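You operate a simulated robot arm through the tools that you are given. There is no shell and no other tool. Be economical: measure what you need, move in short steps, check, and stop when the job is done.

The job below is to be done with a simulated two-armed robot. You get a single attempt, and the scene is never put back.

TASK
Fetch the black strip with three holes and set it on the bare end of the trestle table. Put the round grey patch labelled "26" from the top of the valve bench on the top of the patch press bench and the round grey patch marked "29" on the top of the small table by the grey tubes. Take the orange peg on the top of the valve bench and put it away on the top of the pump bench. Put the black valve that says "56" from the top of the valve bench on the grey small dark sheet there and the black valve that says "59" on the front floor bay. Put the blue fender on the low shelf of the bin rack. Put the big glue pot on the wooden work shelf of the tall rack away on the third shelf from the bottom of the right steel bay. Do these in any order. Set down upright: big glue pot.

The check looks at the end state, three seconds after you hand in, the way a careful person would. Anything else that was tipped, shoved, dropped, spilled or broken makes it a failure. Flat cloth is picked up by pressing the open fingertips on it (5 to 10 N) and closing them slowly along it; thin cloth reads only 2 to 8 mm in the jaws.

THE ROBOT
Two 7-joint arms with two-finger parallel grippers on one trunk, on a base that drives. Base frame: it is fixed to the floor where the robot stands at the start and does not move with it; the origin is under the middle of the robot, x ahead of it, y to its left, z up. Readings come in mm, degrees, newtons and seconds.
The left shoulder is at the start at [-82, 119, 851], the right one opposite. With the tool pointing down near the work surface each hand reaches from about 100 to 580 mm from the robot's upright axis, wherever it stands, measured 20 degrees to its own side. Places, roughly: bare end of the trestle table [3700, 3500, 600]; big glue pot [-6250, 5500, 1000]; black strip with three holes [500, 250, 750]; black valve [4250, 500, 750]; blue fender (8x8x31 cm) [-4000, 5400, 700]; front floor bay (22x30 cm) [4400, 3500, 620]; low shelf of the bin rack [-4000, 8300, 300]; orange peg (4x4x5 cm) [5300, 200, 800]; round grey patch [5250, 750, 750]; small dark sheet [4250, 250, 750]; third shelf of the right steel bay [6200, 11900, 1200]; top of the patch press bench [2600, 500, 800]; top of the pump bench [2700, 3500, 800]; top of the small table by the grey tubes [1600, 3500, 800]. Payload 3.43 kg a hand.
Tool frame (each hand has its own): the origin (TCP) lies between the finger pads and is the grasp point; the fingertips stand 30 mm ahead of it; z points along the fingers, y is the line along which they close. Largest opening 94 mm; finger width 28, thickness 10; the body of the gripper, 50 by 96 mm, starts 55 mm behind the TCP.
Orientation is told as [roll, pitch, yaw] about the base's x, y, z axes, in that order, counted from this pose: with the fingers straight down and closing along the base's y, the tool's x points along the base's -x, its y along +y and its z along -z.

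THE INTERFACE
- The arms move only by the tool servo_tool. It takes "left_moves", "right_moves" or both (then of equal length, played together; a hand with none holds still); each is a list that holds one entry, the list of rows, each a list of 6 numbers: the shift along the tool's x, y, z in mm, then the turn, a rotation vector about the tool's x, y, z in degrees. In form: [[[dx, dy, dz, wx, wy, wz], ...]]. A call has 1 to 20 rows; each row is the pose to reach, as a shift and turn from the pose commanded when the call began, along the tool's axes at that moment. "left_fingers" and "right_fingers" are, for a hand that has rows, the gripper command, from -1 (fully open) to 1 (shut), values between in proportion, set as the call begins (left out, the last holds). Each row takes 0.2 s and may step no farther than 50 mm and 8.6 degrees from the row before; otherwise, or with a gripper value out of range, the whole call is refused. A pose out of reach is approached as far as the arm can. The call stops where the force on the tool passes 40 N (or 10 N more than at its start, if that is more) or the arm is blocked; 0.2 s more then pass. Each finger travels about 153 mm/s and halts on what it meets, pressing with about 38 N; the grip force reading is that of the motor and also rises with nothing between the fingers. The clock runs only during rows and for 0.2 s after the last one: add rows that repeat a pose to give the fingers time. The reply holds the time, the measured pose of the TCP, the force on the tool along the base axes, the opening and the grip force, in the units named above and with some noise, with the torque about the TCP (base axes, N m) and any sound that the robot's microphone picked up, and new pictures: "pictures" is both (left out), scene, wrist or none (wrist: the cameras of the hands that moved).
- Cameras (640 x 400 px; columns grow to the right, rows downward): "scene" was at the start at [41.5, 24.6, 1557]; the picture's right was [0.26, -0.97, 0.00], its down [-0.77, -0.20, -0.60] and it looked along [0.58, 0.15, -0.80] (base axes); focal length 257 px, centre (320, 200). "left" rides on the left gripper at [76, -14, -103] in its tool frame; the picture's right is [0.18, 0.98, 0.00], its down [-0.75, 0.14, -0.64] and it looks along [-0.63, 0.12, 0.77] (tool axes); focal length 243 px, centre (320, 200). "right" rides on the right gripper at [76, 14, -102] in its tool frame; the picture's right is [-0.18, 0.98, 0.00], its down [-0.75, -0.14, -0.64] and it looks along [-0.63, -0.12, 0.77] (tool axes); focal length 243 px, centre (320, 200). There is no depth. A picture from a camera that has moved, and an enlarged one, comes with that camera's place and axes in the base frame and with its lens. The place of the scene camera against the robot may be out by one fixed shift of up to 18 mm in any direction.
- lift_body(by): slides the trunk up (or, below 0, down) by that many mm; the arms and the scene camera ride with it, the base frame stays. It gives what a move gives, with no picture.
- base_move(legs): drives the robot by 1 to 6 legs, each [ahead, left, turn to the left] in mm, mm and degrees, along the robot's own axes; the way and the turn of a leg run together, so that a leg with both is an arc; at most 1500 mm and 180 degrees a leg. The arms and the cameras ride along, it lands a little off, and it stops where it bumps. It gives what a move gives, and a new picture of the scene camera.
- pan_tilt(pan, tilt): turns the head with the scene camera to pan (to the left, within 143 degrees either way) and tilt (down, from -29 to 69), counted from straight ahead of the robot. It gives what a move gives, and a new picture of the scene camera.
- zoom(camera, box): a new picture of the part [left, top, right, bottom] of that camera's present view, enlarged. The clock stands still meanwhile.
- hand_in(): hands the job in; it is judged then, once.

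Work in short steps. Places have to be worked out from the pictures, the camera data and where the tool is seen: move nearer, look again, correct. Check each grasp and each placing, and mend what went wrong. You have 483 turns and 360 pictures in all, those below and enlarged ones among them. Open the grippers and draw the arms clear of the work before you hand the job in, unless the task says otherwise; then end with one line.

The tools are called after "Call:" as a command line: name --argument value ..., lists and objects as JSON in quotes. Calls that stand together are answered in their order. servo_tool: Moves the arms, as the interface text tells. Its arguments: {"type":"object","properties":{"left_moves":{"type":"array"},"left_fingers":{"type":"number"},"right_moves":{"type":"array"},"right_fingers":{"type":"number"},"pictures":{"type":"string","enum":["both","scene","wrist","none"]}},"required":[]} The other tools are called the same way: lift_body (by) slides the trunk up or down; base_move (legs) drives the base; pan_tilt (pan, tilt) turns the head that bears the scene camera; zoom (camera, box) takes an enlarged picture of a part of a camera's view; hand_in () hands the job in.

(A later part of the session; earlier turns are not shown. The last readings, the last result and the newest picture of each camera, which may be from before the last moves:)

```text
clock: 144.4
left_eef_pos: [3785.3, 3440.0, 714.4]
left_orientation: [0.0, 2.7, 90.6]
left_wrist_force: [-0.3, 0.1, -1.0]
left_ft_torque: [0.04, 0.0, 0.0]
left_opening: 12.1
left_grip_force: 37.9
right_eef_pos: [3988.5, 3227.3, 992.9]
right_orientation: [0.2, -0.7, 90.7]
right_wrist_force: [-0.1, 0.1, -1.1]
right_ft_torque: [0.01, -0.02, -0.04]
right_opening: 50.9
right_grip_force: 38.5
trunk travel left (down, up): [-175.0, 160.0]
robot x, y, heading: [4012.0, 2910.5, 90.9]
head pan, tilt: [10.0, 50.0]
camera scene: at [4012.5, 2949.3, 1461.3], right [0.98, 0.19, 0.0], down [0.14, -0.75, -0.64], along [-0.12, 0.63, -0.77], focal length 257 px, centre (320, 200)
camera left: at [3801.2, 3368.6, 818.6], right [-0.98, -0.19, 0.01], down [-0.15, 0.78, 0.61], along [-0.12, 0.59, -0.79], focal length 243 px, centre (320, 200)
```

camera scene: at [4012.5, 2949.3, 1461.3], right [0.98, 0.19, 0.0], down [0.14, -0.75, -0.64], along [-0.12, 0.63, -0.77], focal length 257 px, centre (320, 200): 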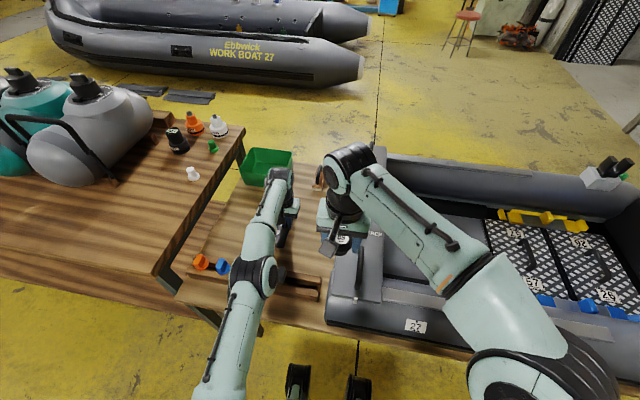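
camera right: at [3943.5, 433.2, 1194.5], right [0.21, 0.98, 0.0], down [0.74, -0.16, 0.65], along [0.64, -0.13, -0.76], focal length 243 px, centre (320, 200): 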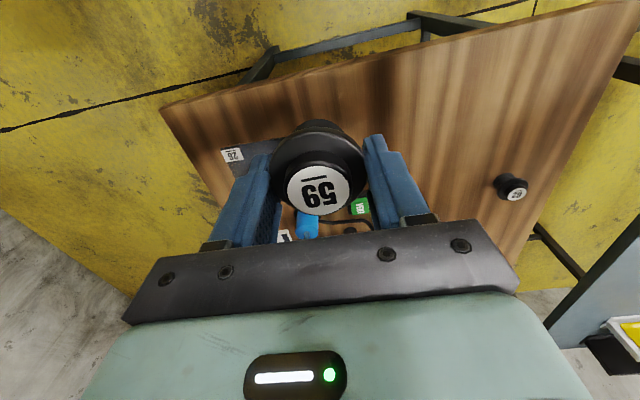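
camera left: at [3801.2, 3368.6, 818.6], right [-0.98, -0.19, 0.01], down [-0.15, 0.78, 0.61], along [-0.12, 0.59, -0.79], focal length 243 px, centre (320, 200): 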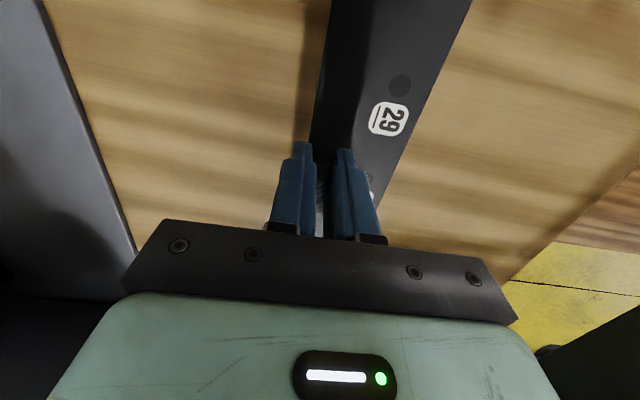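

The hand is at [3785, 3440, 714] with a 2.7° tilt because it is at full stretch. I pull back 25 mm and remove the tilt.

Call:
servo_tool --left_moves '[[[12, 0, 0, 0, 0, 0], [25, 0, 0, 0, 0, 0], [25, 0, 0, 0, 0, 0]]]' --pictures "none"

```text
clock: 145.2
left_eef_pos: [3785.7, 3415.2, 714.4]
left_orientation: [-0.1, 2.6, 90.6]
left_wrist_force: [0.1, 0.6, -0.5]
left_ft_torque: [0.0, -0.02, 0.02]
left_opening: 12.2
left_grip_force: 37.9
right_eef_pos: [3989.4, 3227.6, 993.4]
right_orientation: [0.2, -0.6, 90.7]
right_wrist_force: [-0.1, -0.2, -0.9]
right_ft_torque: [0.0, 0.01, 0.01]
right_opening: 50.9
right_grip_force: 37.2
trunk travel left (down, up): [-175.0, 160.0]
robot x, y, heading: [4009.0, 2911.0, 90.7]
head pan, tilt: [10.0, 50.0]
```

Call:
servo_tool --left_moves '[[[-10, 0, 0, 0, -1.3, 0], [-15, 0, 0, 0, -2.6, 0], [-15, 0, 0, 0, -2.6, 0]]]' --pictures "none"

```text
clock: 146.0
left_eef_pos: [3786.3, 3430.6, 713.4]
left_orientation: [-0.1, 0.0, 90.6]
left_wrist_force: [-0.5, -0.1, -0.8]
left_ft_torque: [-0.05, 0.01, 0.01]
left_opening: 12.0
left_grip_force: 37.5
right_eef_pos: [3990.3, 3228.4, 992.2]
right_orientation: [0.2, -0.6, 90.7]
right_wrist_force: [0.9, -0.7, -0.2]
right_ft_torque: [-0.02, 0.0, -0.01]
right_opening: 51.2
right_grip_force: 37.8
trunk travel left (down, up): [-175.0, 160.0]
robot x, y, heading: [4011.1, 2902.0, 90.6]
head pan, tilt: [10.0, 50.0]
```

Level now at [3786, 3430, 713]. I lower slowly until contact.

Call:
servo_tool --left_moves '[[[0, 0, 10, 0, 0, 0], [0, 0, 18, 0, 0, 0], [0, 0, 26, 0, 0, 0], [0, 0, 34, 0, 0, 0], [0, 0, 34, 0, 0, 0]]]' --pictures "none"

```text
clock: 147.2
left_eef_pos: [3786.4, 3428.8, 680.5]
left_orientation: [0.0, 0.0, 90.6]
left_wrist_force: [-0.3, 0.4, -0.7]
left_ft_torque: [0.01, 0.0, 0.0]
left_opening: 12.0
left_grip_force: 37.9
right_eef_pos: [3989.7, 3228.0, 992.7]
right_orientation: [0.1, -0.6, 90.6]
right_wrist_force: [0.4, 0.8, 0.0]
right_ft_torque: [-0.01, 0.04, -0.03]
right_opening: 51.1
right_grip_force: 38.3
trunk travel left (down, up): [-175.0, 160.0]
robot x, y, heading: [4012.7, 2906.7, 90.6]
head pan, tilt: [10.0, 50.0]
```

Call:
servo_tool --left_moves '[[[0, 0, 6, 0, 0, 0], [0, 0, 12, 0, 0, 0], [0, 0, 18, 0, 0, 0], [0, 0, 24, 0, 0, 0], [0, 0, 24, 0, 0, 0]]]' --pictures "both"

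```text
clock: 148.4
left_eef_pos: [3787.5, 3429.8, 657.1]
left_orientation: [0.0, -0.2, 90.6]
left_wrist_force: [0.1, 2.1, 12.5]
left_ft_torque: [-0.4, 0.13, -0.02]
left_opening: 12.2
left_grip_force: 38.0
right_eef_pos: [3989.7, 3228.4, 993.7]
right_orientation: [0.2, -0.6, 90.7]
right_wrist_force: [-0.3, -0.1, 0.0]
right_ft_torque: [0.04, 0.02, 0.02]
right_opening: 51.1
right_grip_force: 38.0
trunk travel left (down, up): [-175.0, 160.0]
robot x, y, heading: [4018.2, 2909.0, 90.6]
head pan, tilt: [10.0, 50.0]
camera scene: at [4012.9, 2948.4, 1461.4], right [0.98, 0.19, 0.0], down [0.14, -0.75, -0.64], along [-0.12, 0.63, -0.77], focal length 257 px, centre (320, 200)
camera left: at [3802.0, 3354.1, 759.6], right [-0.98, -0.2, 0.0], down [-0.15, 0.75, 0.64], along [-0.12, 0.63, -0.76], focal length 243 px, centre (320, 200)
```

scene: 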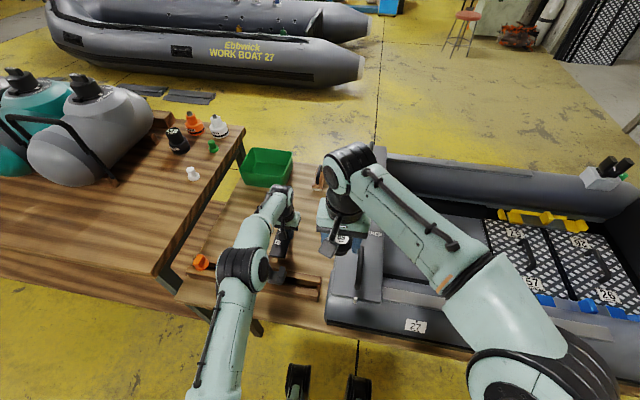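
left: 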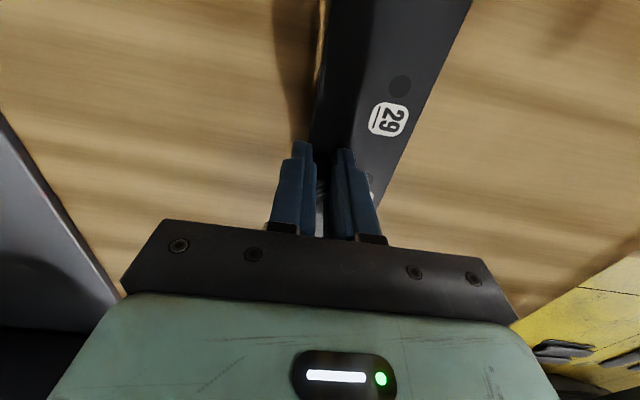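

Contact at 12 N. I open the fingers (waiting), then rise.

Call:
servo_tool --left_moves '[[[0, 0, 0, 0, 0, 0], [0, 0, 0, 0, 0, 0], [0, 0, 0, 0, 0, 0]]]' --left_fingers -1 --pictures "wrist"

Call:
servo_tool --left_moves '[[[0, 0, -30, 0, 0, 0], [0, 0, -70, 0, 0, 0], [0, 0, -110, 0, 0, 0], [0, 0, -150, 0, 0, 0], [20, 0, -190, 0, 0, 0], [40, 0, -230, 0, 0, 0], [70, 0, -270, 0, 0, 0], [100, 0, -300, 0, 0, 0], [100, 0, -300, 0, 0, 0]]]' --pictures "both"

```text
clock: 149.2
left_eef_pos: [3786.2, 3429.6, 656.5]
left_orientation: [-0.1, 0.0, 90.6]
left_wrist_force: [2.6, 0.6, 5.3]
left_ft_torque: [0.04, 0.23, -0.02]
left_opening: 92.4
left_grip_force: 0.1
right_eef_pos: [3990.8, 3227.4, 991.5]
right_orientation: [0.2, -0.5, 90.7]
right_wrist_force: [1.7, 0.2, -0.7]
right_ft_torque: [0.01, 0.0, 0.04]
right_opening: 50.9
right_grip_force: 37.4
trunk travel left (down, up): [-175.0, 160.0]
robot x, y, heading: [4012.0, 2907.1, 90.7]
head pan, tilt: [10.0, 50.0]
camera left: at [3802.3, 3353.7, 757.9], right [-0.98, -0.19, 0.0], down [-0.15, 0.75, 0.64], along [-0.12, 0.63, -0.77], focal length 243 px, centre (320, 200)
```

left: 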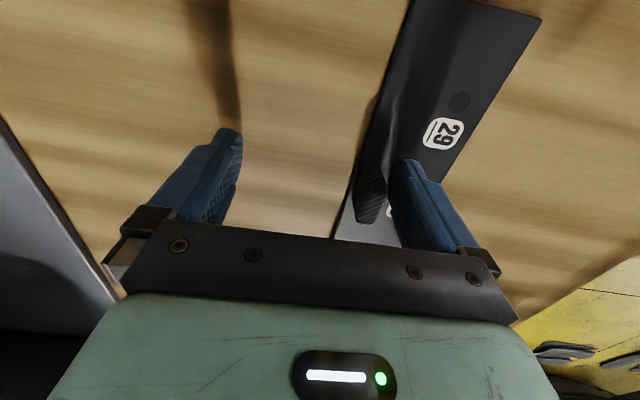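

```text
clock: 151.2
left_eef_pos: [3786.7, 3326.1, 953.7]
left_orientation: [-0.1, 0.0, 90.7]
left_wrist_force: [-0.4, 0.8, -0.4]
left_ft_torque: [-0.02, -0.03, 0.02]
left_opening: 94.2
left_grip_force: 0.0
right_eef_pos: [3989.1, 3228.6, 993.5]
right_orientation: [0.2, -0.6, 90.6]
right_wrist_force: [-0.2, 0.5, -1.0]
right_ft_torque: [0.0, 0.0, 0.0]
right_opening: 50.9
right_grip_force: 38.4
trunk travel left (down, up): [-175.0, 160.0]
robot x, y, heading: [4006.6, 2904.9, 90.6]
head pan, tilt: [10.0, 50.0]
camera scene: at [4012.6, 2949.7, 1461.2], right [0.98, 0.19, 0.0], down [0.14, -0.75, -0.64], along [-0.12, 0.63, -0.77], focal length 257 px, centre (320, 200)
camera left: at [3801.6, 3251.6, 1055.0], right [-0.98, -0.19, 0.0], down [-0.15, 0.75, 0.64], along [-0.12, 0.63, -0.77], focal length 243 px, centre (320, 200)
```

scene: 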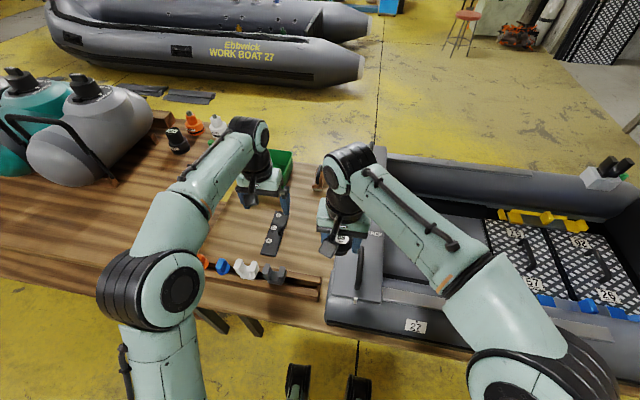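
left: 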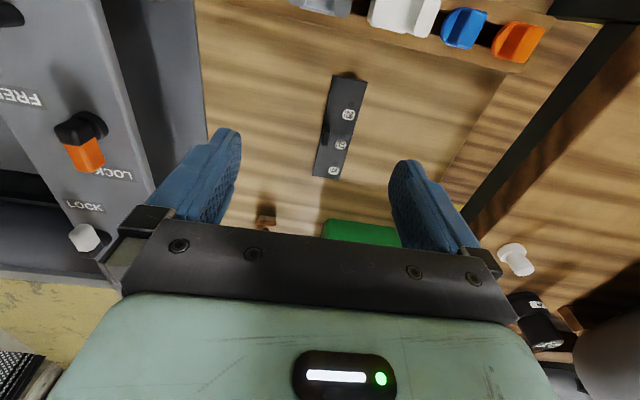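

The strip lies flat on the bare end. Next I shift right 330 mm to face the front floor bay and look.

Call:
base_move --legs '[[0, -330, -0.6]]'

Call:
pan_tilt --pan 0 --tilt 55

Call:
zoom --camera "right" --box '[0, 0, 640, 400]'

```text
clock: 154.7
left_eef_pos: [4115.7, 3331.2, 952.7]
left_orientation: [-0.2, 0.0, 90.2]
left_wrist_force: [0.2, 0.0, 0.6]
left_ft_torque: [0.02, 0.03, 0.01]
left_opening: 94.0
left_grip_force: 0.0
right_eef_pos: [4317.2, 3231.3, 992.3]
right_orientation: [0.2, -0.6, 90.2]
right_wrist_force: [0.9, 0.2, -0.5]
right_ft_torque: [0.0, 0.02, 0.0]
right_opening: 51.0
right_grip_force: 38.1
trunk travel left (down, up): [-175.0, 160.0]
robot x, y, heading: [4340.0, 2913.7, 90.2]
head pan, tilt: [10.0, 50.0]
camera scene: at [4338.9, 2951.9, 1461.3], right [0.98, 0.18, 0.0], down [0.14, -0.75, -0.64], along [-0.11, 0.63, -0.77], focal length 257 px, centre (320, 200)
```

scene: 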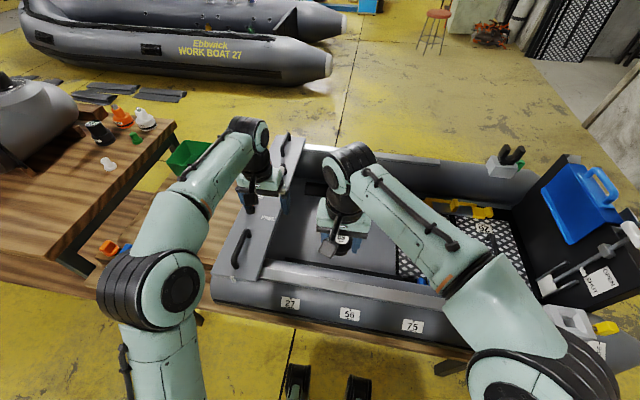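

```text
clock: 155.4
left_eef_pos: [4114.9, 3330.6, 952.4]
left_orientation: [-0.1, 0.0, 90.1]
left_wrist_force: [0.7, -0.1, -0.8]
left_ft_torque: [-0.03, -0.01, -0.01]
left_opening: 94.1
left_grip_force: 0.0
right_eef_pos: [4317.1, 3230.3, 991.7]
right_orientation: [0.3, -0.6, 90.1]
right_wrist_force: [0.2, 0.5, -0.2]
right_ft_torque: [0.02, -0.01, 0.01]
right_opening: 51.3
right_grip_force: 38.0
trunk travel left (down, up): [-175.0, 160.0]
robot x, y, heading: [4339.8, 2912.3, 90.4]
head pan, tilt: [0.0, 55.0]
camera scene: at [4352.0, 2948.2, 1454.8], right [1.0, 0.0, 0.0], down [0.0, -0.82, -0.57], along [0.0, 0.57, -0.82], focal length 257 px, centre (320, 200)
```

scene: 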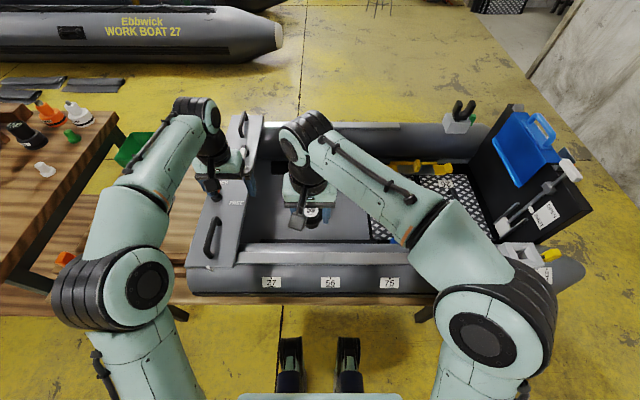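

```text
1.00 times, centred on (320, 200) of right (not enlarged: the box is as wide or as high as the picture)
camera zoom: at [4303.8, 3153.1, 1094.6], right [-0.98, 0.18, 0.0], down [0.14, 0.75, 0.65], along [0.11, 0.64, -0.76], focal length 243 px, centre (320, 200)
```

zoom: 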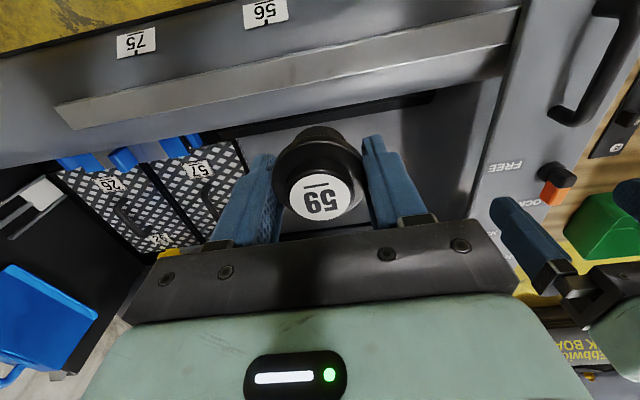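

The front bay floor spans about y 3360–3700 and x up to 4530. I step forward 50 mm, then extend the right hand over [4400, 3490].

Call:
base_move --legs '[[50, 0, 0]]'

Call:
servo_tool --right_moves '[[[-30, -12, 15, 0, 0, 0], [-60, -24, 30, 0, 0, 0], [-90, -36, 45, 0, 0, 0], [-120, -48, 60, 0, 0, 0], [-150, -60, 80, 0, 0, 0], [-180, -72, 100, 0, 0, 0], [-208, -83, 125, 0, 0, 0], [-208, -83, 150, 0, 0, 0], [-208, -83, 150, 0, 0, 0]]]' --pictures "both"

```text
clock: 156.3
left_eef_pos: [4114.2, 3382.1, 952.0]
left_orientation: [-0.1, 0.2, 90.1]
left_wrist_force: [0.0, -0.1, -0.4]
left_ft_torque: [-0.01, 0.0, -0.01]
left_opening: 94.2
left_grip_force: 0.0
right_eef_pos: [4317.6, 3281.8, 991.7]
right_orientation: [0.3, -0.5, 90.2]
right_wrist_force: [0.4, 0.5, -0.9]
right_ft_torque: [-0.04, 0.0, 0.03]
right_opening: 50.9
right_grip_force: 38.4
trunk travel left (down, up): [-175.0, 160.0]
robot x, y, heading: [4338.5, 2958.6, 89.9]
head pan, tilt: [0.0, 55.0]
camera scene: at [4351.9, 2999.9, 1454.7], right [1.0, 0.0, 0.0], down [0.0, -0.82, -0.57], along [0.0, 0.57, -0.82], focal length 257 px, centre (320, 200)
```

scene: 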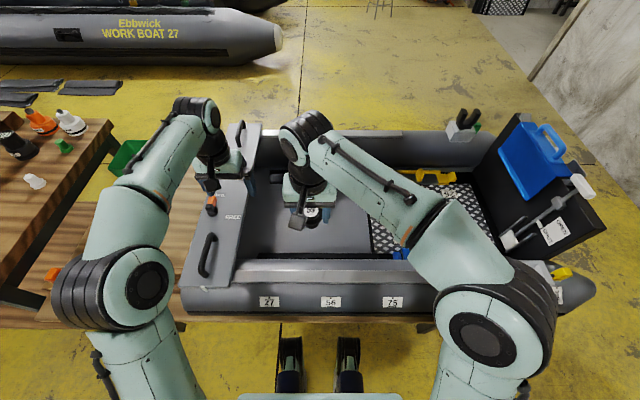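

```text
clock: 158.3
left_eef_pos: [4114.9, 3381.9, 952.9]
left_orientation: [-0.1, -0.1, 90.1]
left_wrist_force: [-0.6, -0.4, -0.5]
left_ft_torque: [-0.01, 0.0, -0.03]
left_opening: 94.0
left_grip_force: 0.1
right_eef_pos: [4400.6, 3480.4, 842.2]
right_orientation: [0.2, -0.6, 90.2]
right_wrist_force: [0.1, 0.3, -0.2]
right_ft_torque: [-0.01, 0.01, -0.05]
right_opening: 50.8
right_grip_force: 37.9
right hand out of reach, approached as far as the arm can: row 7, 8, 9
trunk travel left (down, up): [-175.0, 160.0]
robot x, y, heading: [4336.2, 2959.9, 90.3]
head pan, tilt: [0.0, 55.0]
camera scene: at [4352.1, 2998.3, 1454.8], right [1.0, 0.0, 0.0], down [0.0, -0.82, -0.57], along [0.0, 0.57, -0.82], focal length 257 px, centre (320, 200)
camera right: at [4385.6, 3402.6, 944.1], right [-0.98, 0.18, 0.01], down [0.14, 0.75, 0.65], along [0.11, 0.64, -0.76], focal length 243 px, centre (320, 200)
```

scene: 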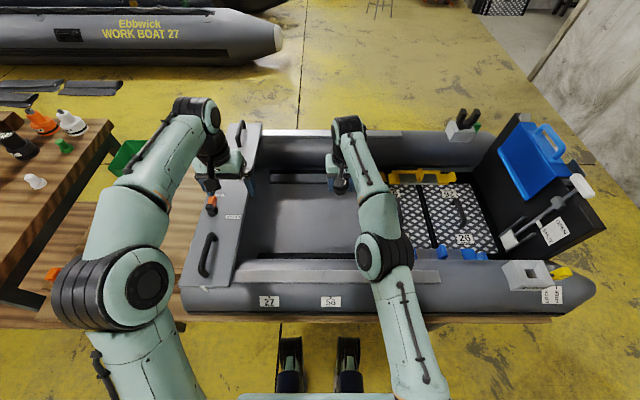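
right: 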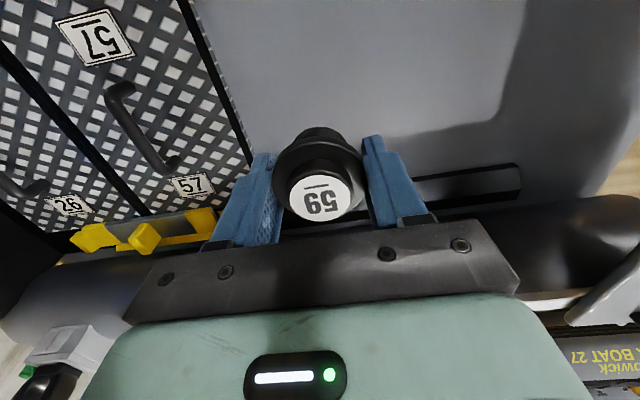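

The valve hangs above the middle of the bay. I lower it stepwise.

Call:
servo_tool --right_moves '[[[0, 0, 30, 0, 0, 0], [0, 0, 60, 0, 0, 0], [0, 0, 90, 0, 0, 0], [0, 0, 120, 0, 0, 0], [0, 0, 140, 0, 0, 0], [0, 0, 140, 0, 0, 0]]]' --pictures "both"

```text
clock: 159.7
left_eef_pos: [4114.8, 3381.8, 953.4]
left_orientation: [0.0, 0.0, 90.2]
left_wrist_force: [0.2, 0.4, 1.2]
left_ft_torque: [0.02, -0.03, 0.0]
left_opening: 93.9
left_grip_force: 0.0
right_eef_pos: [4398.5, 3480.6, 700.9]
right_orientation: [0.2, -0.6, 90.3]
right_wrist_force: [-0.3, 0.2, -0.7]
right_ft_torque: [0.0, -0.02, 0.02]
right_opening: 50.9
right_grip_force: 37.7
trunk travel left (down, up): [-175.0, 160.0]
robot x, y, heading: [4335.0, 2959.0, 90.3]
head pan, tilt: [0.0, 55.0]
camera scene: at [4351.9, 2998.5, 1454.8], right [1.0, 0.0, 0.0], down [0.0, -0.82, -0.57], along [0.0, 0.57, -0.82], focal length 257 px, centre (320, 200)
camera right: at [4384.3, 3403.0, 803.0], right [-0.98, 0.18, 0.01], down [0.14, 0.75, 0.65], along [0.11, 0.64, -0.76], focal length 243 px, centre (320, 200)
```

scene: 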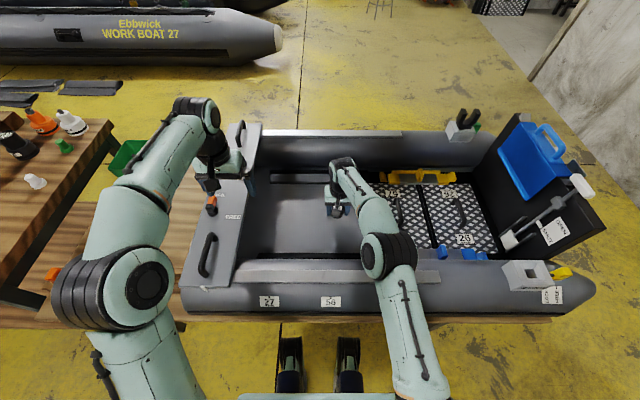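
right: 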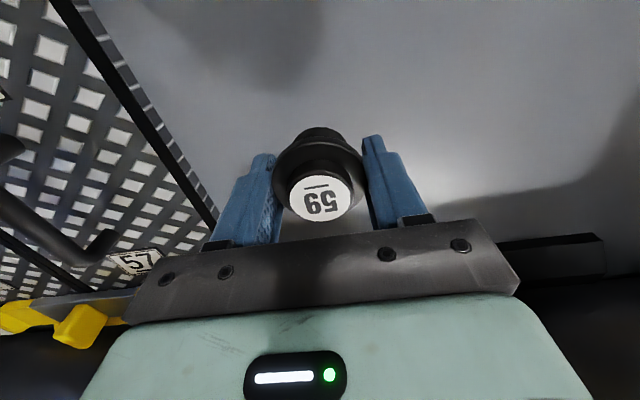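

Call:
servo_tool --right_moves '[[[0, 0, 12, 0, 0, 0], [0, 0, 22, 0, 0, 0], [0, 0, 30, 0, 0, 0], [0, 0, 38, 0, 0, 0], [0, 0, 46, 0, 0, 0], [0, 0, 54, 0, 0, 0]]]' --pictures "wrist"

```text
clock: 161.2
left_eef_pos: [4114.2, 3383.2, 952.7]
left_orientation: [-0.1, 0.0, 90.1]
left_wrist_force: [0.3, -0.1, 0.3]
left_ft_torque: [-0.03, 0.01, 0.01]
left_opening: 94.1
left_grip_force: 0.1
right_eef_pos: [4398.1, 3484.8, 657.9]
right_orientation: [0.3, -1.5, 90.2]
right_wrist_force: [0.4, -2.7, 10.7]
right_ft_torque: [-0.04, -0.12, -0.03]
right_opening: 51.0
right_grip_force: 37.8
trunk travel left (down, up): [-175.0, 160.0]
robot x, y, heading: [4336.3, 2960.0, 90.3]
head pan, tilt: [0.0, 55.0]
stopped in row 6 (right hand): the force on the tool passed its limit at 71 N (the readings are from after the stop); the commanded pose is now the measured one
camera right: at [4384.6, 3405.7, 759.4], right [-0.98, 0.18, 0.01], down [0.14, 0.74, 0.66], along [0.11, 0.65, -0.75], focal length 243 px, centre (320, 200)
```

right: 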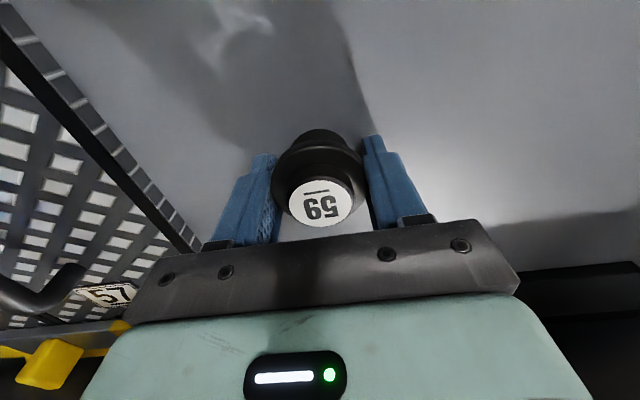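

On the floor at z 658. I ease up 2 mm and open.

Call:
servo_tool --right_moves '[[[0, 0, -1, 0, 0, 0], [0, 0, -2, 0, 0, 0]]]' --pictures "none"

Call:
servo_tool --right_moves '[[[0, 0, 0, 0, 0, 0], [0, 0, 0, 0, 0, 0], [0, 0, 0, 0, 0, 0]]]' --right_fingers -1 --pictures "none"

Call:
servo_tool --right_moves '[[[0, 0, -30, 0, 0, 0], [0, 0, -70, 0, 0, 0], [0, 0, -115, 0, 0, 0], [0, 0, -160, 0, 0, 0], [0, 0, -205, 0, 0, 0], [20, 0, -250, 0, 0, 0], [40, 0, -290, 0, 0, 0], [70, 0, -325, 0, 0, 0], [110, 10, -350, 0, 0, 0], [150, 20, -370, 0, 0, 0], [150, 20, -370, 0, 0, 0]]]' --pictures "both"

```text
clock: 161.8
left_eef_pos: [4114.7, 3382.0, 952.8]
left_orientation: [0.0, 0.0, 90.1]
left_wrist_force: [0.3, 0.1, -0.5]
left_ft_torque: [-0.04, -0.03, 0.02]
left_opening: 94.0
left_grip_force: 0.1
right_eef_pos: [4398.3, 3484.4, 659.2]
right_orientation: [0.3, -1.3, 90.2]
right_wrist_force: [-0.5, 2.5, 7.0]
right_ft_torque: [0.17, -0.01, 0.04]
right_opening: 50.8
right_grip_force: 38.0
trunk travel left (down, up): [-175.0, 160.0]
robot x, y, heading: [4337.5, 2959.5, 90.3]
head pan, tilt: [0.0, 55.0]
```

```text
clock: 162.6
left_eef_pos: [4114.2, 3381.2, 951.8]
left_orientation: [-0.1, -0.1, 90.2]
left_wrist_force: [-0.5, 0.8, -0.7]
left_ft_torque: [0.02, -0.02, -0.02]
left_opening: 94.0
left_grip_force: 0.0
right_eef_pos: [4398.2, 3485.0, 657.8]
right_orientation: [0.3, -1.3, 90.1]
right_wrist_force: [-6.8, -1.0, 7.4]
right_ft_torque: [-0.16, -0.18, -0.18]
right_opening: 90.0
right_grip_force: 0.0
trunk travel left (down, up): [-175.0, 160.0]
robot x, y, heading: [4337.3, 2958.1, 90.0]
head pan, tilt: [0.0, 55.0]
```

```text
clock: 165.0
left_eef_pos: [4114.4, 3382.5, 952.6]
left_orientation: [-0.1, 0.0, 90.2]
left_wrist_force: [-0.3, 0.9, -0.2]
left_ft_torque: [-0.02, -0.01, -0.03]
left_opening: 93.9
left_grip_force: 0.2
right_eef_pos: [4382.7, 3324.3, 1026.5]
right_orientation: [0.2, -1.3, 90.2]
right_wrist_force: [-0.2, -0.9, 0.3]
right_ft_torque: [0.0, -0.01, 0.02]
right_opening: 94.1
right_grip_force: 0.0
trunk travel left (down, up): [-175.0, 160.0]
robot x, y, heading: [4335.8, 2962.7, 90.3]
head pan, tilt: [0.0, 55.0]
camera scene: at [4351.9, 2998.9, 1454.7], right [1.0, 0.0, 0.0], down [0.0, -0.82, -0.57], along [0.0, 0.57, -0.82], focal length 257 px, centre (320, 200)
camera right: at [4368.9, 3246.0, 1127.6], right [-0.98, 0.18, 0.01], down [0.14, 0.74, 0.66], along [0.11, 0.65, -0.75], focal length 243 px, centre (320, 200)
```

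scene: 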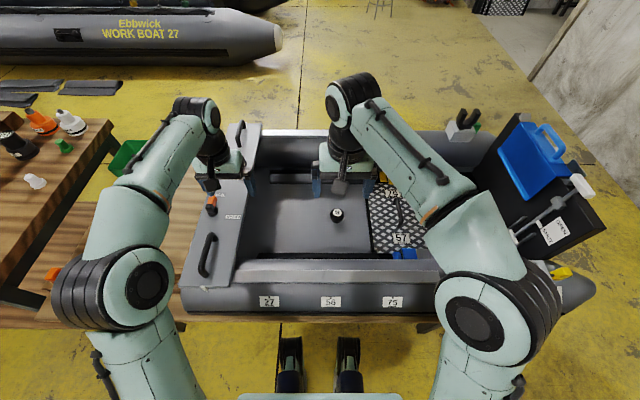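
right: 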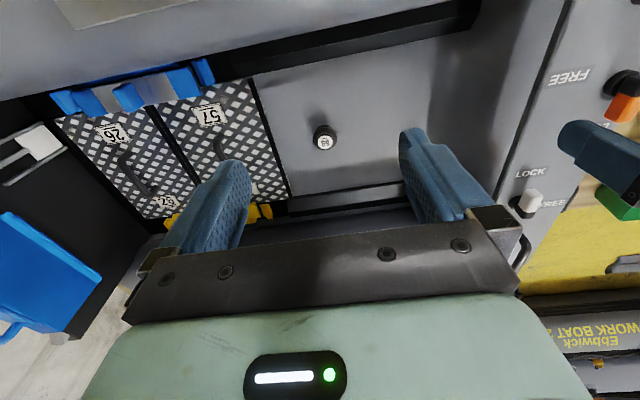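

Valve 59 stands upright in the front bay. I raise the trunk, back off, and return to the east end of the valve bench for the patches and peg.

Call:
lift_body --by 100

Call:
base_move --legs '[[-560, 0, 0], [0, -1000, 0], [0, -680, 0], [-900, 0, 0], [-850, 0, 0], [0, 0, 90]]'

Call:
pan_tilt --pan 0 --tilt 40

```text
clock: 166.3
left_eef_pos: [4114.7, 3381.0, 1051.4]
left_orientation: [-0.1, 0.1, 90.3]
left_wrist_force: [0.1, -0.2, -0.8]
left_ft_torque: [0.02, -0.02, 0.0]
left_opening: 94.0
left_grip_force: 0.0
right_eef_pos: [4380.7, 3325.9, 1125.6]
right_orientation: [0.2, -1.2, 90.2]
right_wrist_force: [0.0, -0.4, 0.5]
right_ft_torque: [0.03, -0.01, -0.05]
right_opening: 93.9
right_grip_force: 0.1
trunk travel left (down, up): [-275.0, 60.0]
robot x, y, heading: [4338.0, 2963.3, 90.1]
head pan, tilt: [0.0, 55.0]
```

```text
clock: 196.5
left_eef_pos: [5551.8, 428.3, 1052.9]
left_orientation: [-0.1, -0.1, 178.4]
left_wrist_force: [-0.5, -0.6, -0.1]
left_ft_torque: [-0.01, 0.01, 0.03]
left_opening: 94.2
left_grip_force: 0.1
right_eef_pos: [5615.3, 693.1, 1124.9]
right_orientation: [0.2, -1.1, 178.5]
right_wrist_force: [0.1, 0.0, -0.2]
right_ft_torque: [0.0, -0.01, -0.01]
right_opening: 94.3
right_grip_force: 0.0
trunk travel left (down, up): [-275.0, 60.0]
robot x, y, heading: [5982.4, 636.9, 178.4]
head pan, tilt: [0.0, 55.0]
camera scene: at [5965.2, 645.1, 1554.4], right [0.03, 1.0, 0.0], down [0.82, -0.02, -0.57], along [-0.57, 0.02, -0.82], focal length 257 px, centre (320, 200)
```

scene: 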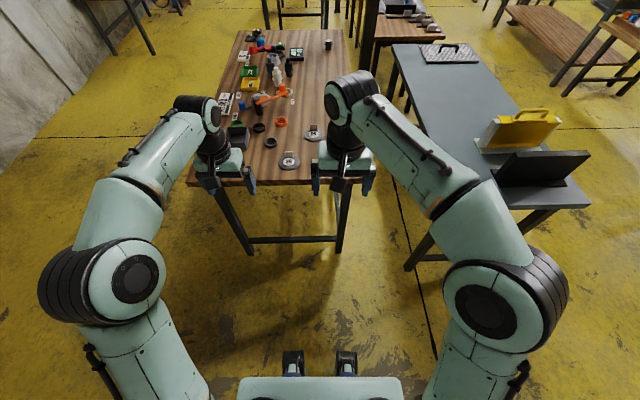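

```text
clock: 197.3
left_eef_pos: [5551.8, 429.4, 1052.8]
left_orientation: [0.0, 0.0, 178.4]
left_wrist_force: [0.4, 0.0, -0.2]
left_ft_torque: [-0.01, -0.01, 0.01]
left_opening: 93.9
left_grip_force: 0.0
right_eef_pos: [5615.8, 693.7, 1125.2]
right_orientation: [0.2, -1.1, 178.4]
right_wrist_force: [-0.3, -0.2, -0.3]
right_ft_torque: [-0.01, -0.01, 0.01]
right_opening: 94.2
right_grip_force: 0.0
trunk travel left (down, up): [-275.0, 60.0]
robot x, y, heading: [5978.7, 639.2, 178.5]
head pan, tilt: [0.0, 40.0]
camera scene: at [5952.3, 645.4, 1575.0], right [0.03, 1.0, 0.0], down [0.64, -0.02, -0.77], along [-0.77, 0.02, -0.64], focal length 257 px, centre (320, 200)
```

scene: 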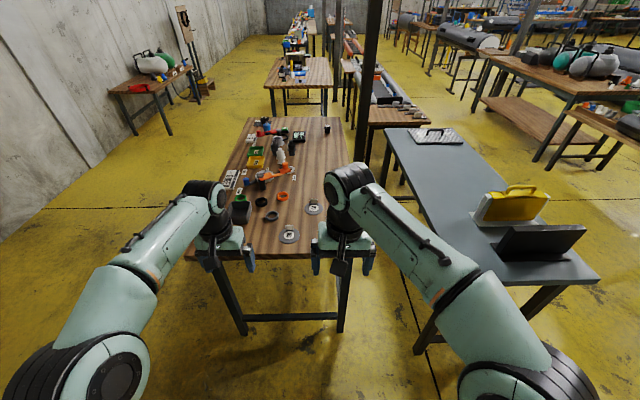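

I zoom on the patches to read the labels and see what they are.

Call:
zoom --camera "scene" --box '[225, 160, 345, 260]'

Call:
zoom --camera "right" --box '[0, 0, 640, 400]'

```text
4.00 times, centred on (285, 210) of scene
camera zoom: at [5952.3, 645.4, 1575.0], right [0.03, 1.0, 0.0], down [0.64, -0.02, -0.77], along [-0.77, 0.02, -0.64], focal length 1026 px, centre (460, 160)
```

zoom: 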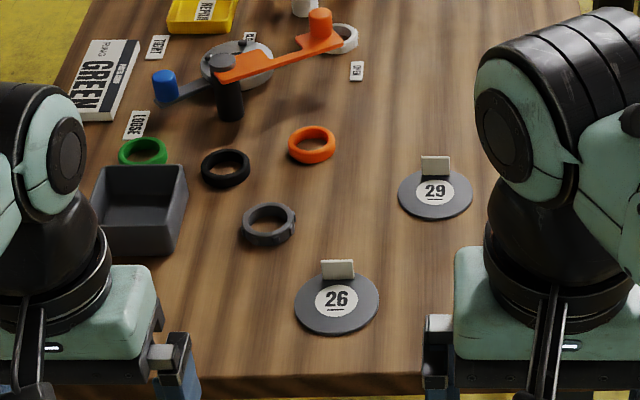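

```text
1.00 times, centred on (320, 200) of right (not enlarged: the box is as wide or as high as the picture)
camera zoom: at [5692.7, 676.9, 1226.4], right [-0.21, -0.98, 0.01], down [-0.74, 0.16, 0.66], along [-0.64, 0.13, -0.75], focal length 243 px, centre (320, 200)
```

zoom: 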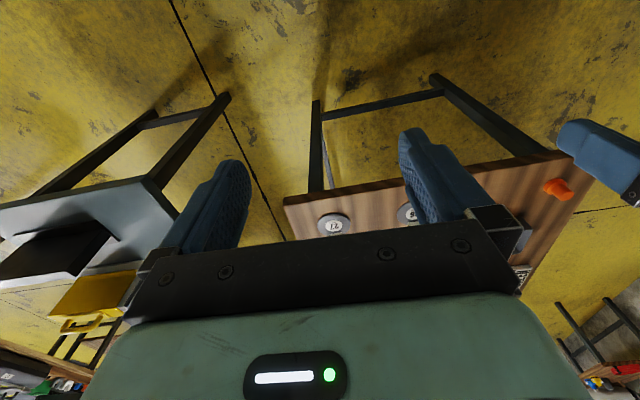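

The patches are discs with a small upright white tab facing ±x. I move in to x≈5730, y≈560 and will turn the wrists 90° so the fingers close along x.

Call:
base_move --legs '[[240, 80, 1.5]]'

Call:
servo_tool --left_moves '[[[0, 5, 0, 0, 0, 8.5], [0, 10, 0, 0, 0, 17], [0, 15, 0, 0, 0, 25.5], [0, 20, 0, 0, 0, 34], [0, 25, 0, 0, 0, 42.5], [0, 30, 0, 0, 0, 51], [0, 30, 0, 0, 0, 59.5], [0, 30, 0, 0, 0, 68], [0, 30, 0, 0, 0, 76.5], [0, 30, 0, 0, 0, 85], [0, 30, 0, 0, 0, 90], [0, 30, 0, 0, 0, 90]]]' --pictures "both"

```text
clock: 199.1
left_eef_pos: [5319.6, 338.9, 1052.8]
left_orientation: [-0.1, 0.0, -179.7]
left_wrist_force: [0.0, -0.5, -1.2]
left_ft_torque: [0.01, -0.01, -0.01]
left_opening: 94.3
left_grip_force: 0.0
right_eef_pos: [5373.2, 604.5, 1125.4]
right_orientation: [0.4, -1.2, -179.6]
right_wrist_force: [-0.1, -0.7, 0.5]
right_ft_torque: [0.03, 0.01, 0.01]
right_opening: 93.9
right_grip_force: 0.1
trunk travel left (down, up): [-275.0, 60.0]
robot x, y, heading: [5740.1, 566.9, -179.6]
head pan, tilt: [0.0, 40.0]
camera scene: at [5711.1, 567.8, 1575.0], right [-0.01, 1.0, 0.0], down [0.64, 0.0, -0.77], along [-0.77, -0.01, -0.64], focal length 257 px, centre (320, 200)
```

scene: 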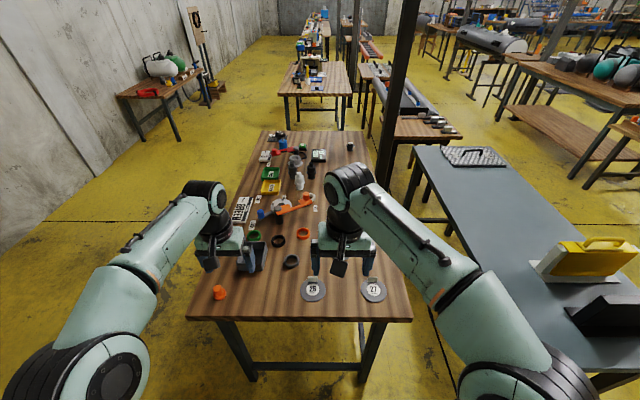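

```text
clock: 201.7
left_eef_pos: [5317.6, 308.1, 1054.5]
left_orientation: [0.0, -0.1, 90.3]
left_wrist_force: [0.4, 0.1, -0.3]
left_ft_torque: [0.01, -0.03, 0.01]
left_opening: 93.9
left_grip_force: 0.1
right_eef_pos: [5372.6, 603.9, 1125.3]
right_orientation: [0.3, -1.2, -179.6]
right_wrist_force: [0.5, -0.2, 0.0]
right_ft_torque: [-0.01, 0.01, 0.02]
right_opening: 93.9
right_grip_force: 0.0
trunk travel left (down, up): [-275.0, 60.0]
robot x, y, heading: [5739.3, 565.5, -179.3]
head pan, tilt: [0.0, 40.0]
camera scene: at [5711.5, 567.9, 1575.1], right [-0.01, 1.0, 0.0], down [0.64, 0.0, -0.77], along [-0.77, -0.01, -0.64], focal length 257 px, centre (320, 200)
camera left: at [5333.8, 231.8, 1155.3], right [-0.98, -0.19, 0.0], down [-0.14, 0.75, 0.64], along [-0.12, 0.63, -0.77], focal length 243 px, centre (320, 200)
```

scene: 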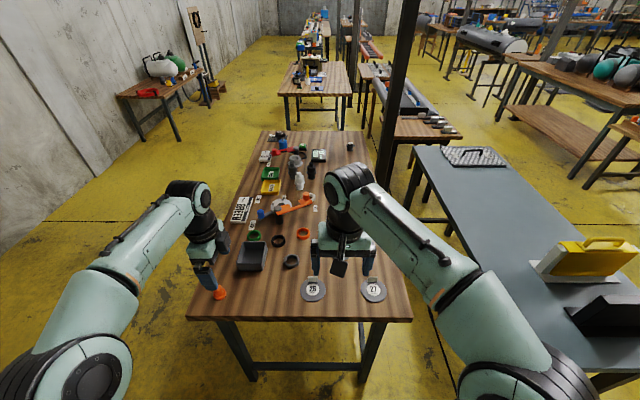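
left: 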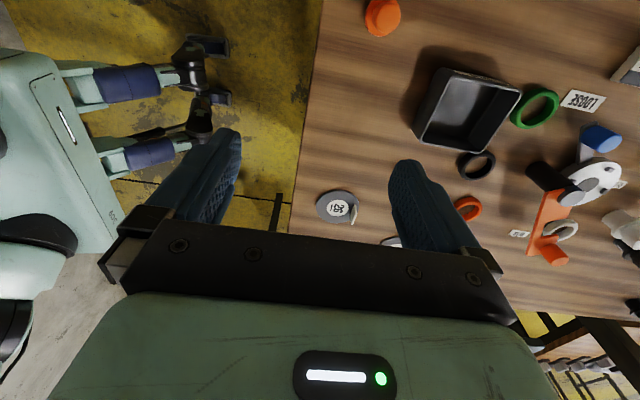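

The wrist turns fine. I first move the right hand aside (north, up), then bring the left over patch 26's tab near [5212, 525].

Call:
servo_tool --right_moves '[[[12, -30, -20, 0, 0.4, 0], [24, -60, -40, 0, 0.8, 0], [40, -95, -60, 0, 1.2, 0], [60, -130, -70, 0, 1.2, 0], [60, -130, -70, 0, 1.2, 0]]]' --pictures "none"

Call:
servo_tool --left_moves '[[[-36, 16, 10, 0, 0, 0], [-72, 32, 20, 0, 0, 0], [-108, 48, 35, 0, 0, 0], [-144, 64, 55, 0, 0, 0], [-180, 80, 75, 0, 0, 0], [-217, 95, 95, 0, 0, 0], [-217, 95, 95, 0, 0, 0]]]' --pictures "both"

```text
clock: 202.9
left_eef_pos: [5318.8, 307.7, 1053.8]
left_orientation: [0.0, -0.1, 90.3]
left_wrist_force: [0.4, -0.5, 0.3]
left_ft_torque: [0.0, -0.06, -0.01]
left_opening: 94.1
left_grip_force: 0.0
right_eef_pos: [5432.5, 736.2, 1193.8]
right_orientation: [0.2, 0.0, -179.6]
right_wrist_force: [-1.1, 0.0, 0.6]
right_ft_torque: [-0.02, -0.02, -0.02]
right_opening: 94.0
right_grip_force: 0.2
trunk travel left (down, up): [-275.0, 60.0]
robot x, y, heading: [5736.3, 563.9, -179.7]
head pan, tilt: [0.0, 40.0]
```

```text
clock: 204.5
left_eef_pos: [5223.3, 523.2, 959.3]
left_orientation: [0.1, -0.2, 90.3]
left_wrist_force: [0.3, -0.2, 0.7]
left_ft_torque: [-0.01, 0.01, 0.0]
left_opening: 94.2
left_grip_force: 0.0
right_eef_pos: [5433.6, 735.5, 1193.2]
right_orientation: [0.4, 0.0, -179.6]
right_wrist_force: [0.6, 0.0, 0.0]
right_ft_torque: [0.0, -0.01, -0.01]
right_opening: 94.1
right_grip_force: 0.0
trunk travel left (down, up): [-275.0, 60.0]
robot x, y, heading: [5739.1, 568.5, -179.7]
head pan, tilt: [0.0, 40.0]
camera scene: at [5712.0, 567.1, 1575.1], right [-0.01, 1.0, 0.0], down [0.64, 0.01, -0.77], along [-0.77, -0.01, -0.64], focal length 257 px, centre (320, 200)
camera left: at [5238.3, 447.8, 1060.8], right [-0.98, -0.19, 0.0], down [-0.15, 0.75, 0.64], along [-0.12, 0.63, -0.77], focal length 243 px, centre (320, 200)
```

scene: 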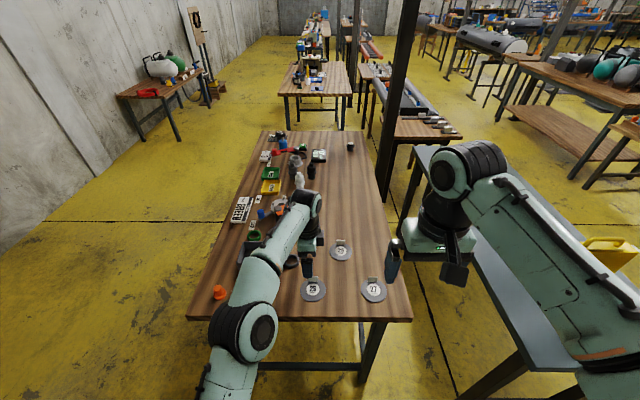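
left: 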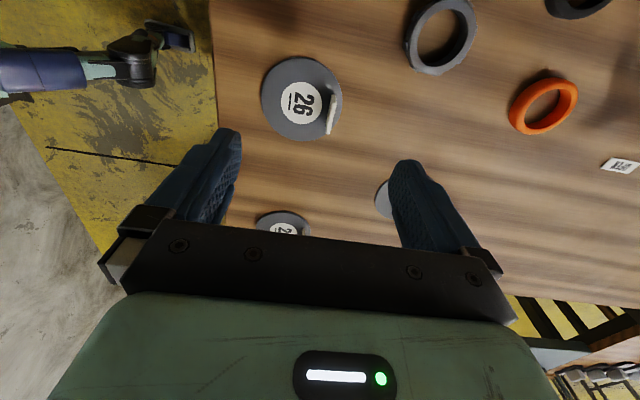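

Tab 26 triangulates to about [5208, 530], top z≈816. I align and descend to z 850.

Call:
servo_tool --left_moves '[[[-4, 8, 30, 0, 0, 0], [-7, 15, 60, 0, 0, 0], [-7, 15, 90, 0, 0, 0], [-7, 15, 108, 0, 0, 0], [-7, 15, 108, 0, 0, 0]]]' --pictures "wrist"

```text
clock: 205.7
left_eef_pos: [5206.9, 532.6, 850.1]
left_orientation: [0.0, 0.0, 90.4]
left_wrist_force: [0.0, 0.0, -0.3]
left_ft_torque: [0.01, 0.01, 0.01]
left_opening: 93.9
left_grip_force: 0.1
right_eef_pos: [5433.7, 737.2, 1193.7]
right_orientation: [0.3, 0.1, -179.6]
right_wrist_force: [-0.1, 0.1, 0.1]
right_ft_torque: [0.02, 0.0, -0.01]
right_opening: 93.9
right_grip_force: 0.1
trunk travel left (down, up): [-275.0, 60.0]
robot x, y, heading: [5738.3, 566.2, -179.6]
head pan, tilt: [0.0, 40.0]
camera left: at [5221.6, 456.6, 952.2], right [-0.98, -0.19, 0.0], down [-0.15, 0.75, 0.64], along [-0.12, 0.63, -0.77], focal length 243 px, centre (320, 200)
```

left: 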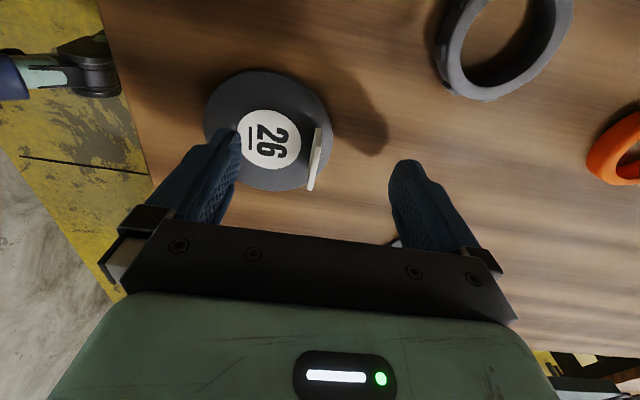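

Tab is centred between the fingers. I descend 12 mm and close.

Call:
servo_tool --left_moves '[[[0, -2, 6, 0, 0, 0], [0, -2, 12, 0, 0, 0], [0, -2, 12, 0, 0, 0]]]' --pictures "none"

Call:
servo_tool --left_moves '[[[0, 0, 0, 0, 0, 0], [0, 0, 0, 0, 0, 0], [0, 0, 0, 0, 0, 0], [0, 0, 0, 0, 0, 0]]]' --left_fingers 1 --pictures "wrist"

```text
clock: 206.5
left_eef_pos: [5208.6, 533.6, 837.2]
left_orientation: [0.0, -0.1, 90.4]
left_wrist_force: [-0.1, -0.2, 0.2]
left_ft_torque: [0.01, 0.0, -0.02]
left_opening: 93.8
left_grip_force: 0.0
right_eef_pos: [5433.5, 736.1, 1194.0]
right_orientation: [0.3, 0.1, -179.6]
right_wrist_force: [-0.2, -0.5, -1.0]
right_ft_torque: [0.0, 0.02, 0.01]
right_opening: 94.2
right_grip_force: 0.0
trunk travel left (down, up): [-275.0, 60.0]
robot x, y, heading: [5741.5, 561.7, -179.6]
head pan, tilt: [0.0, 40.0]
```

```text
clock: 207.5
left_eef_pos: [5208.9, 532.8, 838.7]
left_orientation: [0.1, 0.0, 90.3]
left_wrist_force: [-0.2, -0.3, 0.3]
left_ft_torque: [0.02, 0.02, -0.02]
left_opening: 2.7
left_grip_force: 37.4
right_eef_pos: [5433.5, 735.5, 1192.1]
right_orientation: [0.3, -0.1, -179.6]
right_wrist_force: [-0.3, 0.1, 0.3]
right_ft_torque: [0.04, 0.03, 0.0]
right_opening: 93.8
right_grip_force: 0.0
trunk travel left (down, up): [-275.0, 60.0]
robot x, y, heading: [5740.3, 562.2, -179.4]
head pan, tilt: [0.0, 40.0]
camera left: at [5224.0, 456.8, 940.0], right [-0.98, -0.19, 0.0], down [-0.15, 0.75, 0.64], along [-0.12, 0.63, -0.77], focal length 243 px, centre (320, 200)
```

left: 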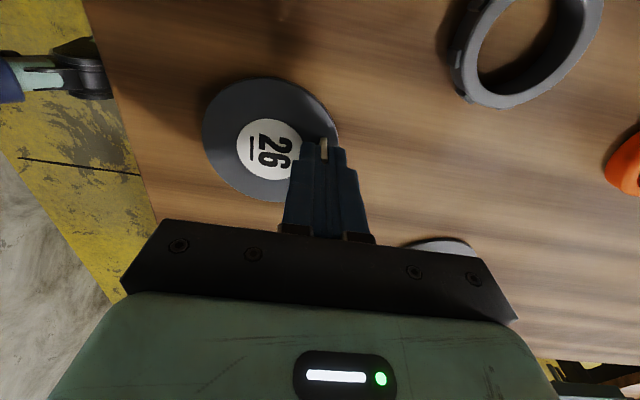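

The fingers hold the tab (2.7 mm). I lift slowly and check.

Call:
servo_tool --left_moves '[[[0, 0, -10, 0, 0, 0], [0, 0, -20, 0, 0, 0], [0, 0, -40, 0, 0, 0], [0, 0, -70, 0, 0, 0], [0, 0, -70, 0, 0, 0]]]' --pictures "wrist"

```text
clock: 208.7
left_eef_pos: [5209.6, 532.2, 908.1]
left_orientation: [0.0, -0.1, 90.3]
left_wrist_force: [0.0, 0.1, -0.2]
left_ft_torque: [-0.02, -0.01, 0.01]
left_opening: 2.8
left_grip_force: 37.2
right_eef_pos: [5433.9, 735.4, 1193.0]
right_orientation: [0.3, 0.0, -179.6]
right_wrist_force: [0.4, -0.1, 0.2]
right_ft_torque: [-0.01, 0.01, 0.0]
right_opening: 93.9
right_grip_force: 0.1
trunk travel left (down, up): [-275.0, 60.0]
robot x, y, heading: [5739.0, 563.5, -179.4]
head pan, tilt: [0.0, 40.0]
camera left: at [5224.6, 455.7, 1010.6], right [-0.98, -0.19, 0.0], down [-0.15, 0.75, 0.64], along [-0.12, 0.63, -0.77], focal length 243 px, centre (320, 200)
```

left: 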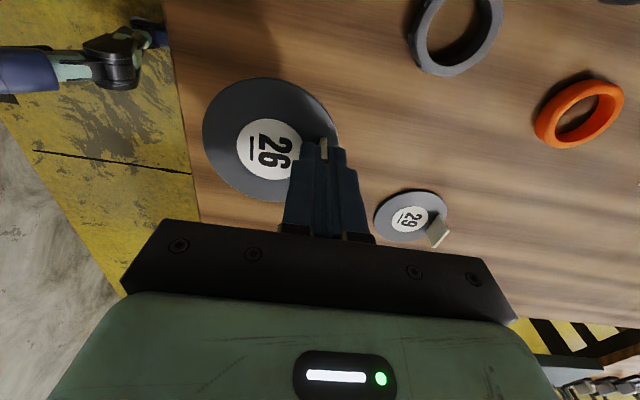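

Patch 26 is lifted. I draw the left hand up and back to the south-east, away from patch 29.

Call:
servo_tool --left_moves '[[[10, 0, -45, 0, 0, 0], [40, -15, -80, 0, 0, 0], [70, -35, -110, 0, 0, 0], [100, -60, -135, 0, 0, 0], [130, -85, -155, 0, 0, 0], [155, -115, -175, 0, 0, 0], [175, -145, -190, 0, 0, 0], [175, -145, -190, 0, 0, 0]]]' --pictures "none"

Call:
servo_tool --right_moves '[[[0, 0, 0, 0, 0, -8.5], [0, 0, 0, 0, 0, -17], [0, 0, 0, 0, 0, -25.5], [0, 0, 0, 0, 0, -34], [0, 0, 0, 0, 0, -42.5], [0, 0, 0, 0, 0, -51], [0, 0, 0, 0, 0, -59.5], [0, 0, 0, 0, 0, -68], [0, 0, 0, 0, 0, -76.5], [0, 0, 0, 0, 0, -85], [0, 0, 0, 0, 0, -90], [0, 0, 0, 0, 0, -90]]]' --pictures "both"

```text
clock: 210.5
left_eef_pos: [5259.8, 355.0, 1103.5]
left_orientation: [0.1, -0.1, 90.3]
left_wrist_force: [0.7, 0.1, 0.2]
left_ft_torque: [0.02, 0.04, 0.0]
left_opening: 2.8
left_grip_force: 37.4
left hand out of reach, approached as far as the arm can: row 2, 3, 4, 5, 6, 7, 8
right_eef_pos: [5434.2, 736.0, 1193.5]
right_orientation: [0.3, 0.0, -179.5]
right_wrist_force: [-0.3, 0.2, 1.0]
right_ft_torque: [0.03, 0.02, -0.02]
right_opening: 94.1
right_grip_force: 0.0
trunk travel left (down, up): [-275.0, 60.0]
robot x, y, heading: [5739.7, 563.9, -179.7]
head pan, tilt: [0.0, 40.0]
```

```text
clock: 213.1
left_eef_pos: [5260.8, 356.1, 1102.7]
left_orientation: [0.0, -0.1, 90.4]
left_wrist_force: [0.7, 0.1, -0.5]
left_ft_torque: [0.01, -0.02, -0.01]
left_opening: 2.8
left_grip_force: 37.4
right_eef_pos: [5433.4, 735.9, 1193.2]
right_orientation: [0.1, -0.2, -89.4]
right_wrist_force: [-0.2, 0.7, 0.5]
right_ft_torque: [0.01, 0.02, 0.02]
right_opening: 94.0
right_grip_force: 0.1
trunk travel left (down, up): [-275.0, 60.0]
robot x, y, heading: [5739.9, 562.1, -179.6]
head pan, tilt: [0.0, 40.0]
camera scene: at [5711.5, 567.9, 1575.1], right [-0.01, 1.0, 0.0], down [0.64, 0.0, -0.77], along [-0.77, -0.01, -0.64], focal length 257 px, centre (320, 200)
camera right: at [5447.0, 811.9, 1295.5], right [0.98, -0.18, 0.0], down [-0.13, -0.75, 0.65], along [-0.11, -0.64, -0.76], focal length 243 px, centre (320, 200)
```

scene: 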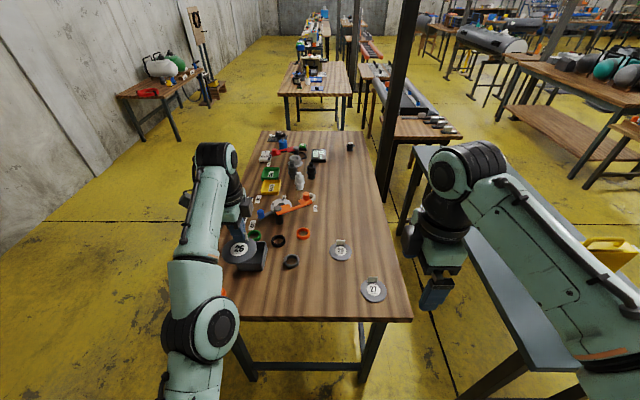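
right: 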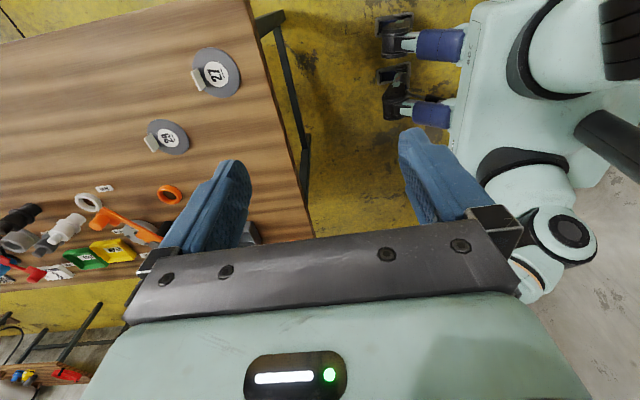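

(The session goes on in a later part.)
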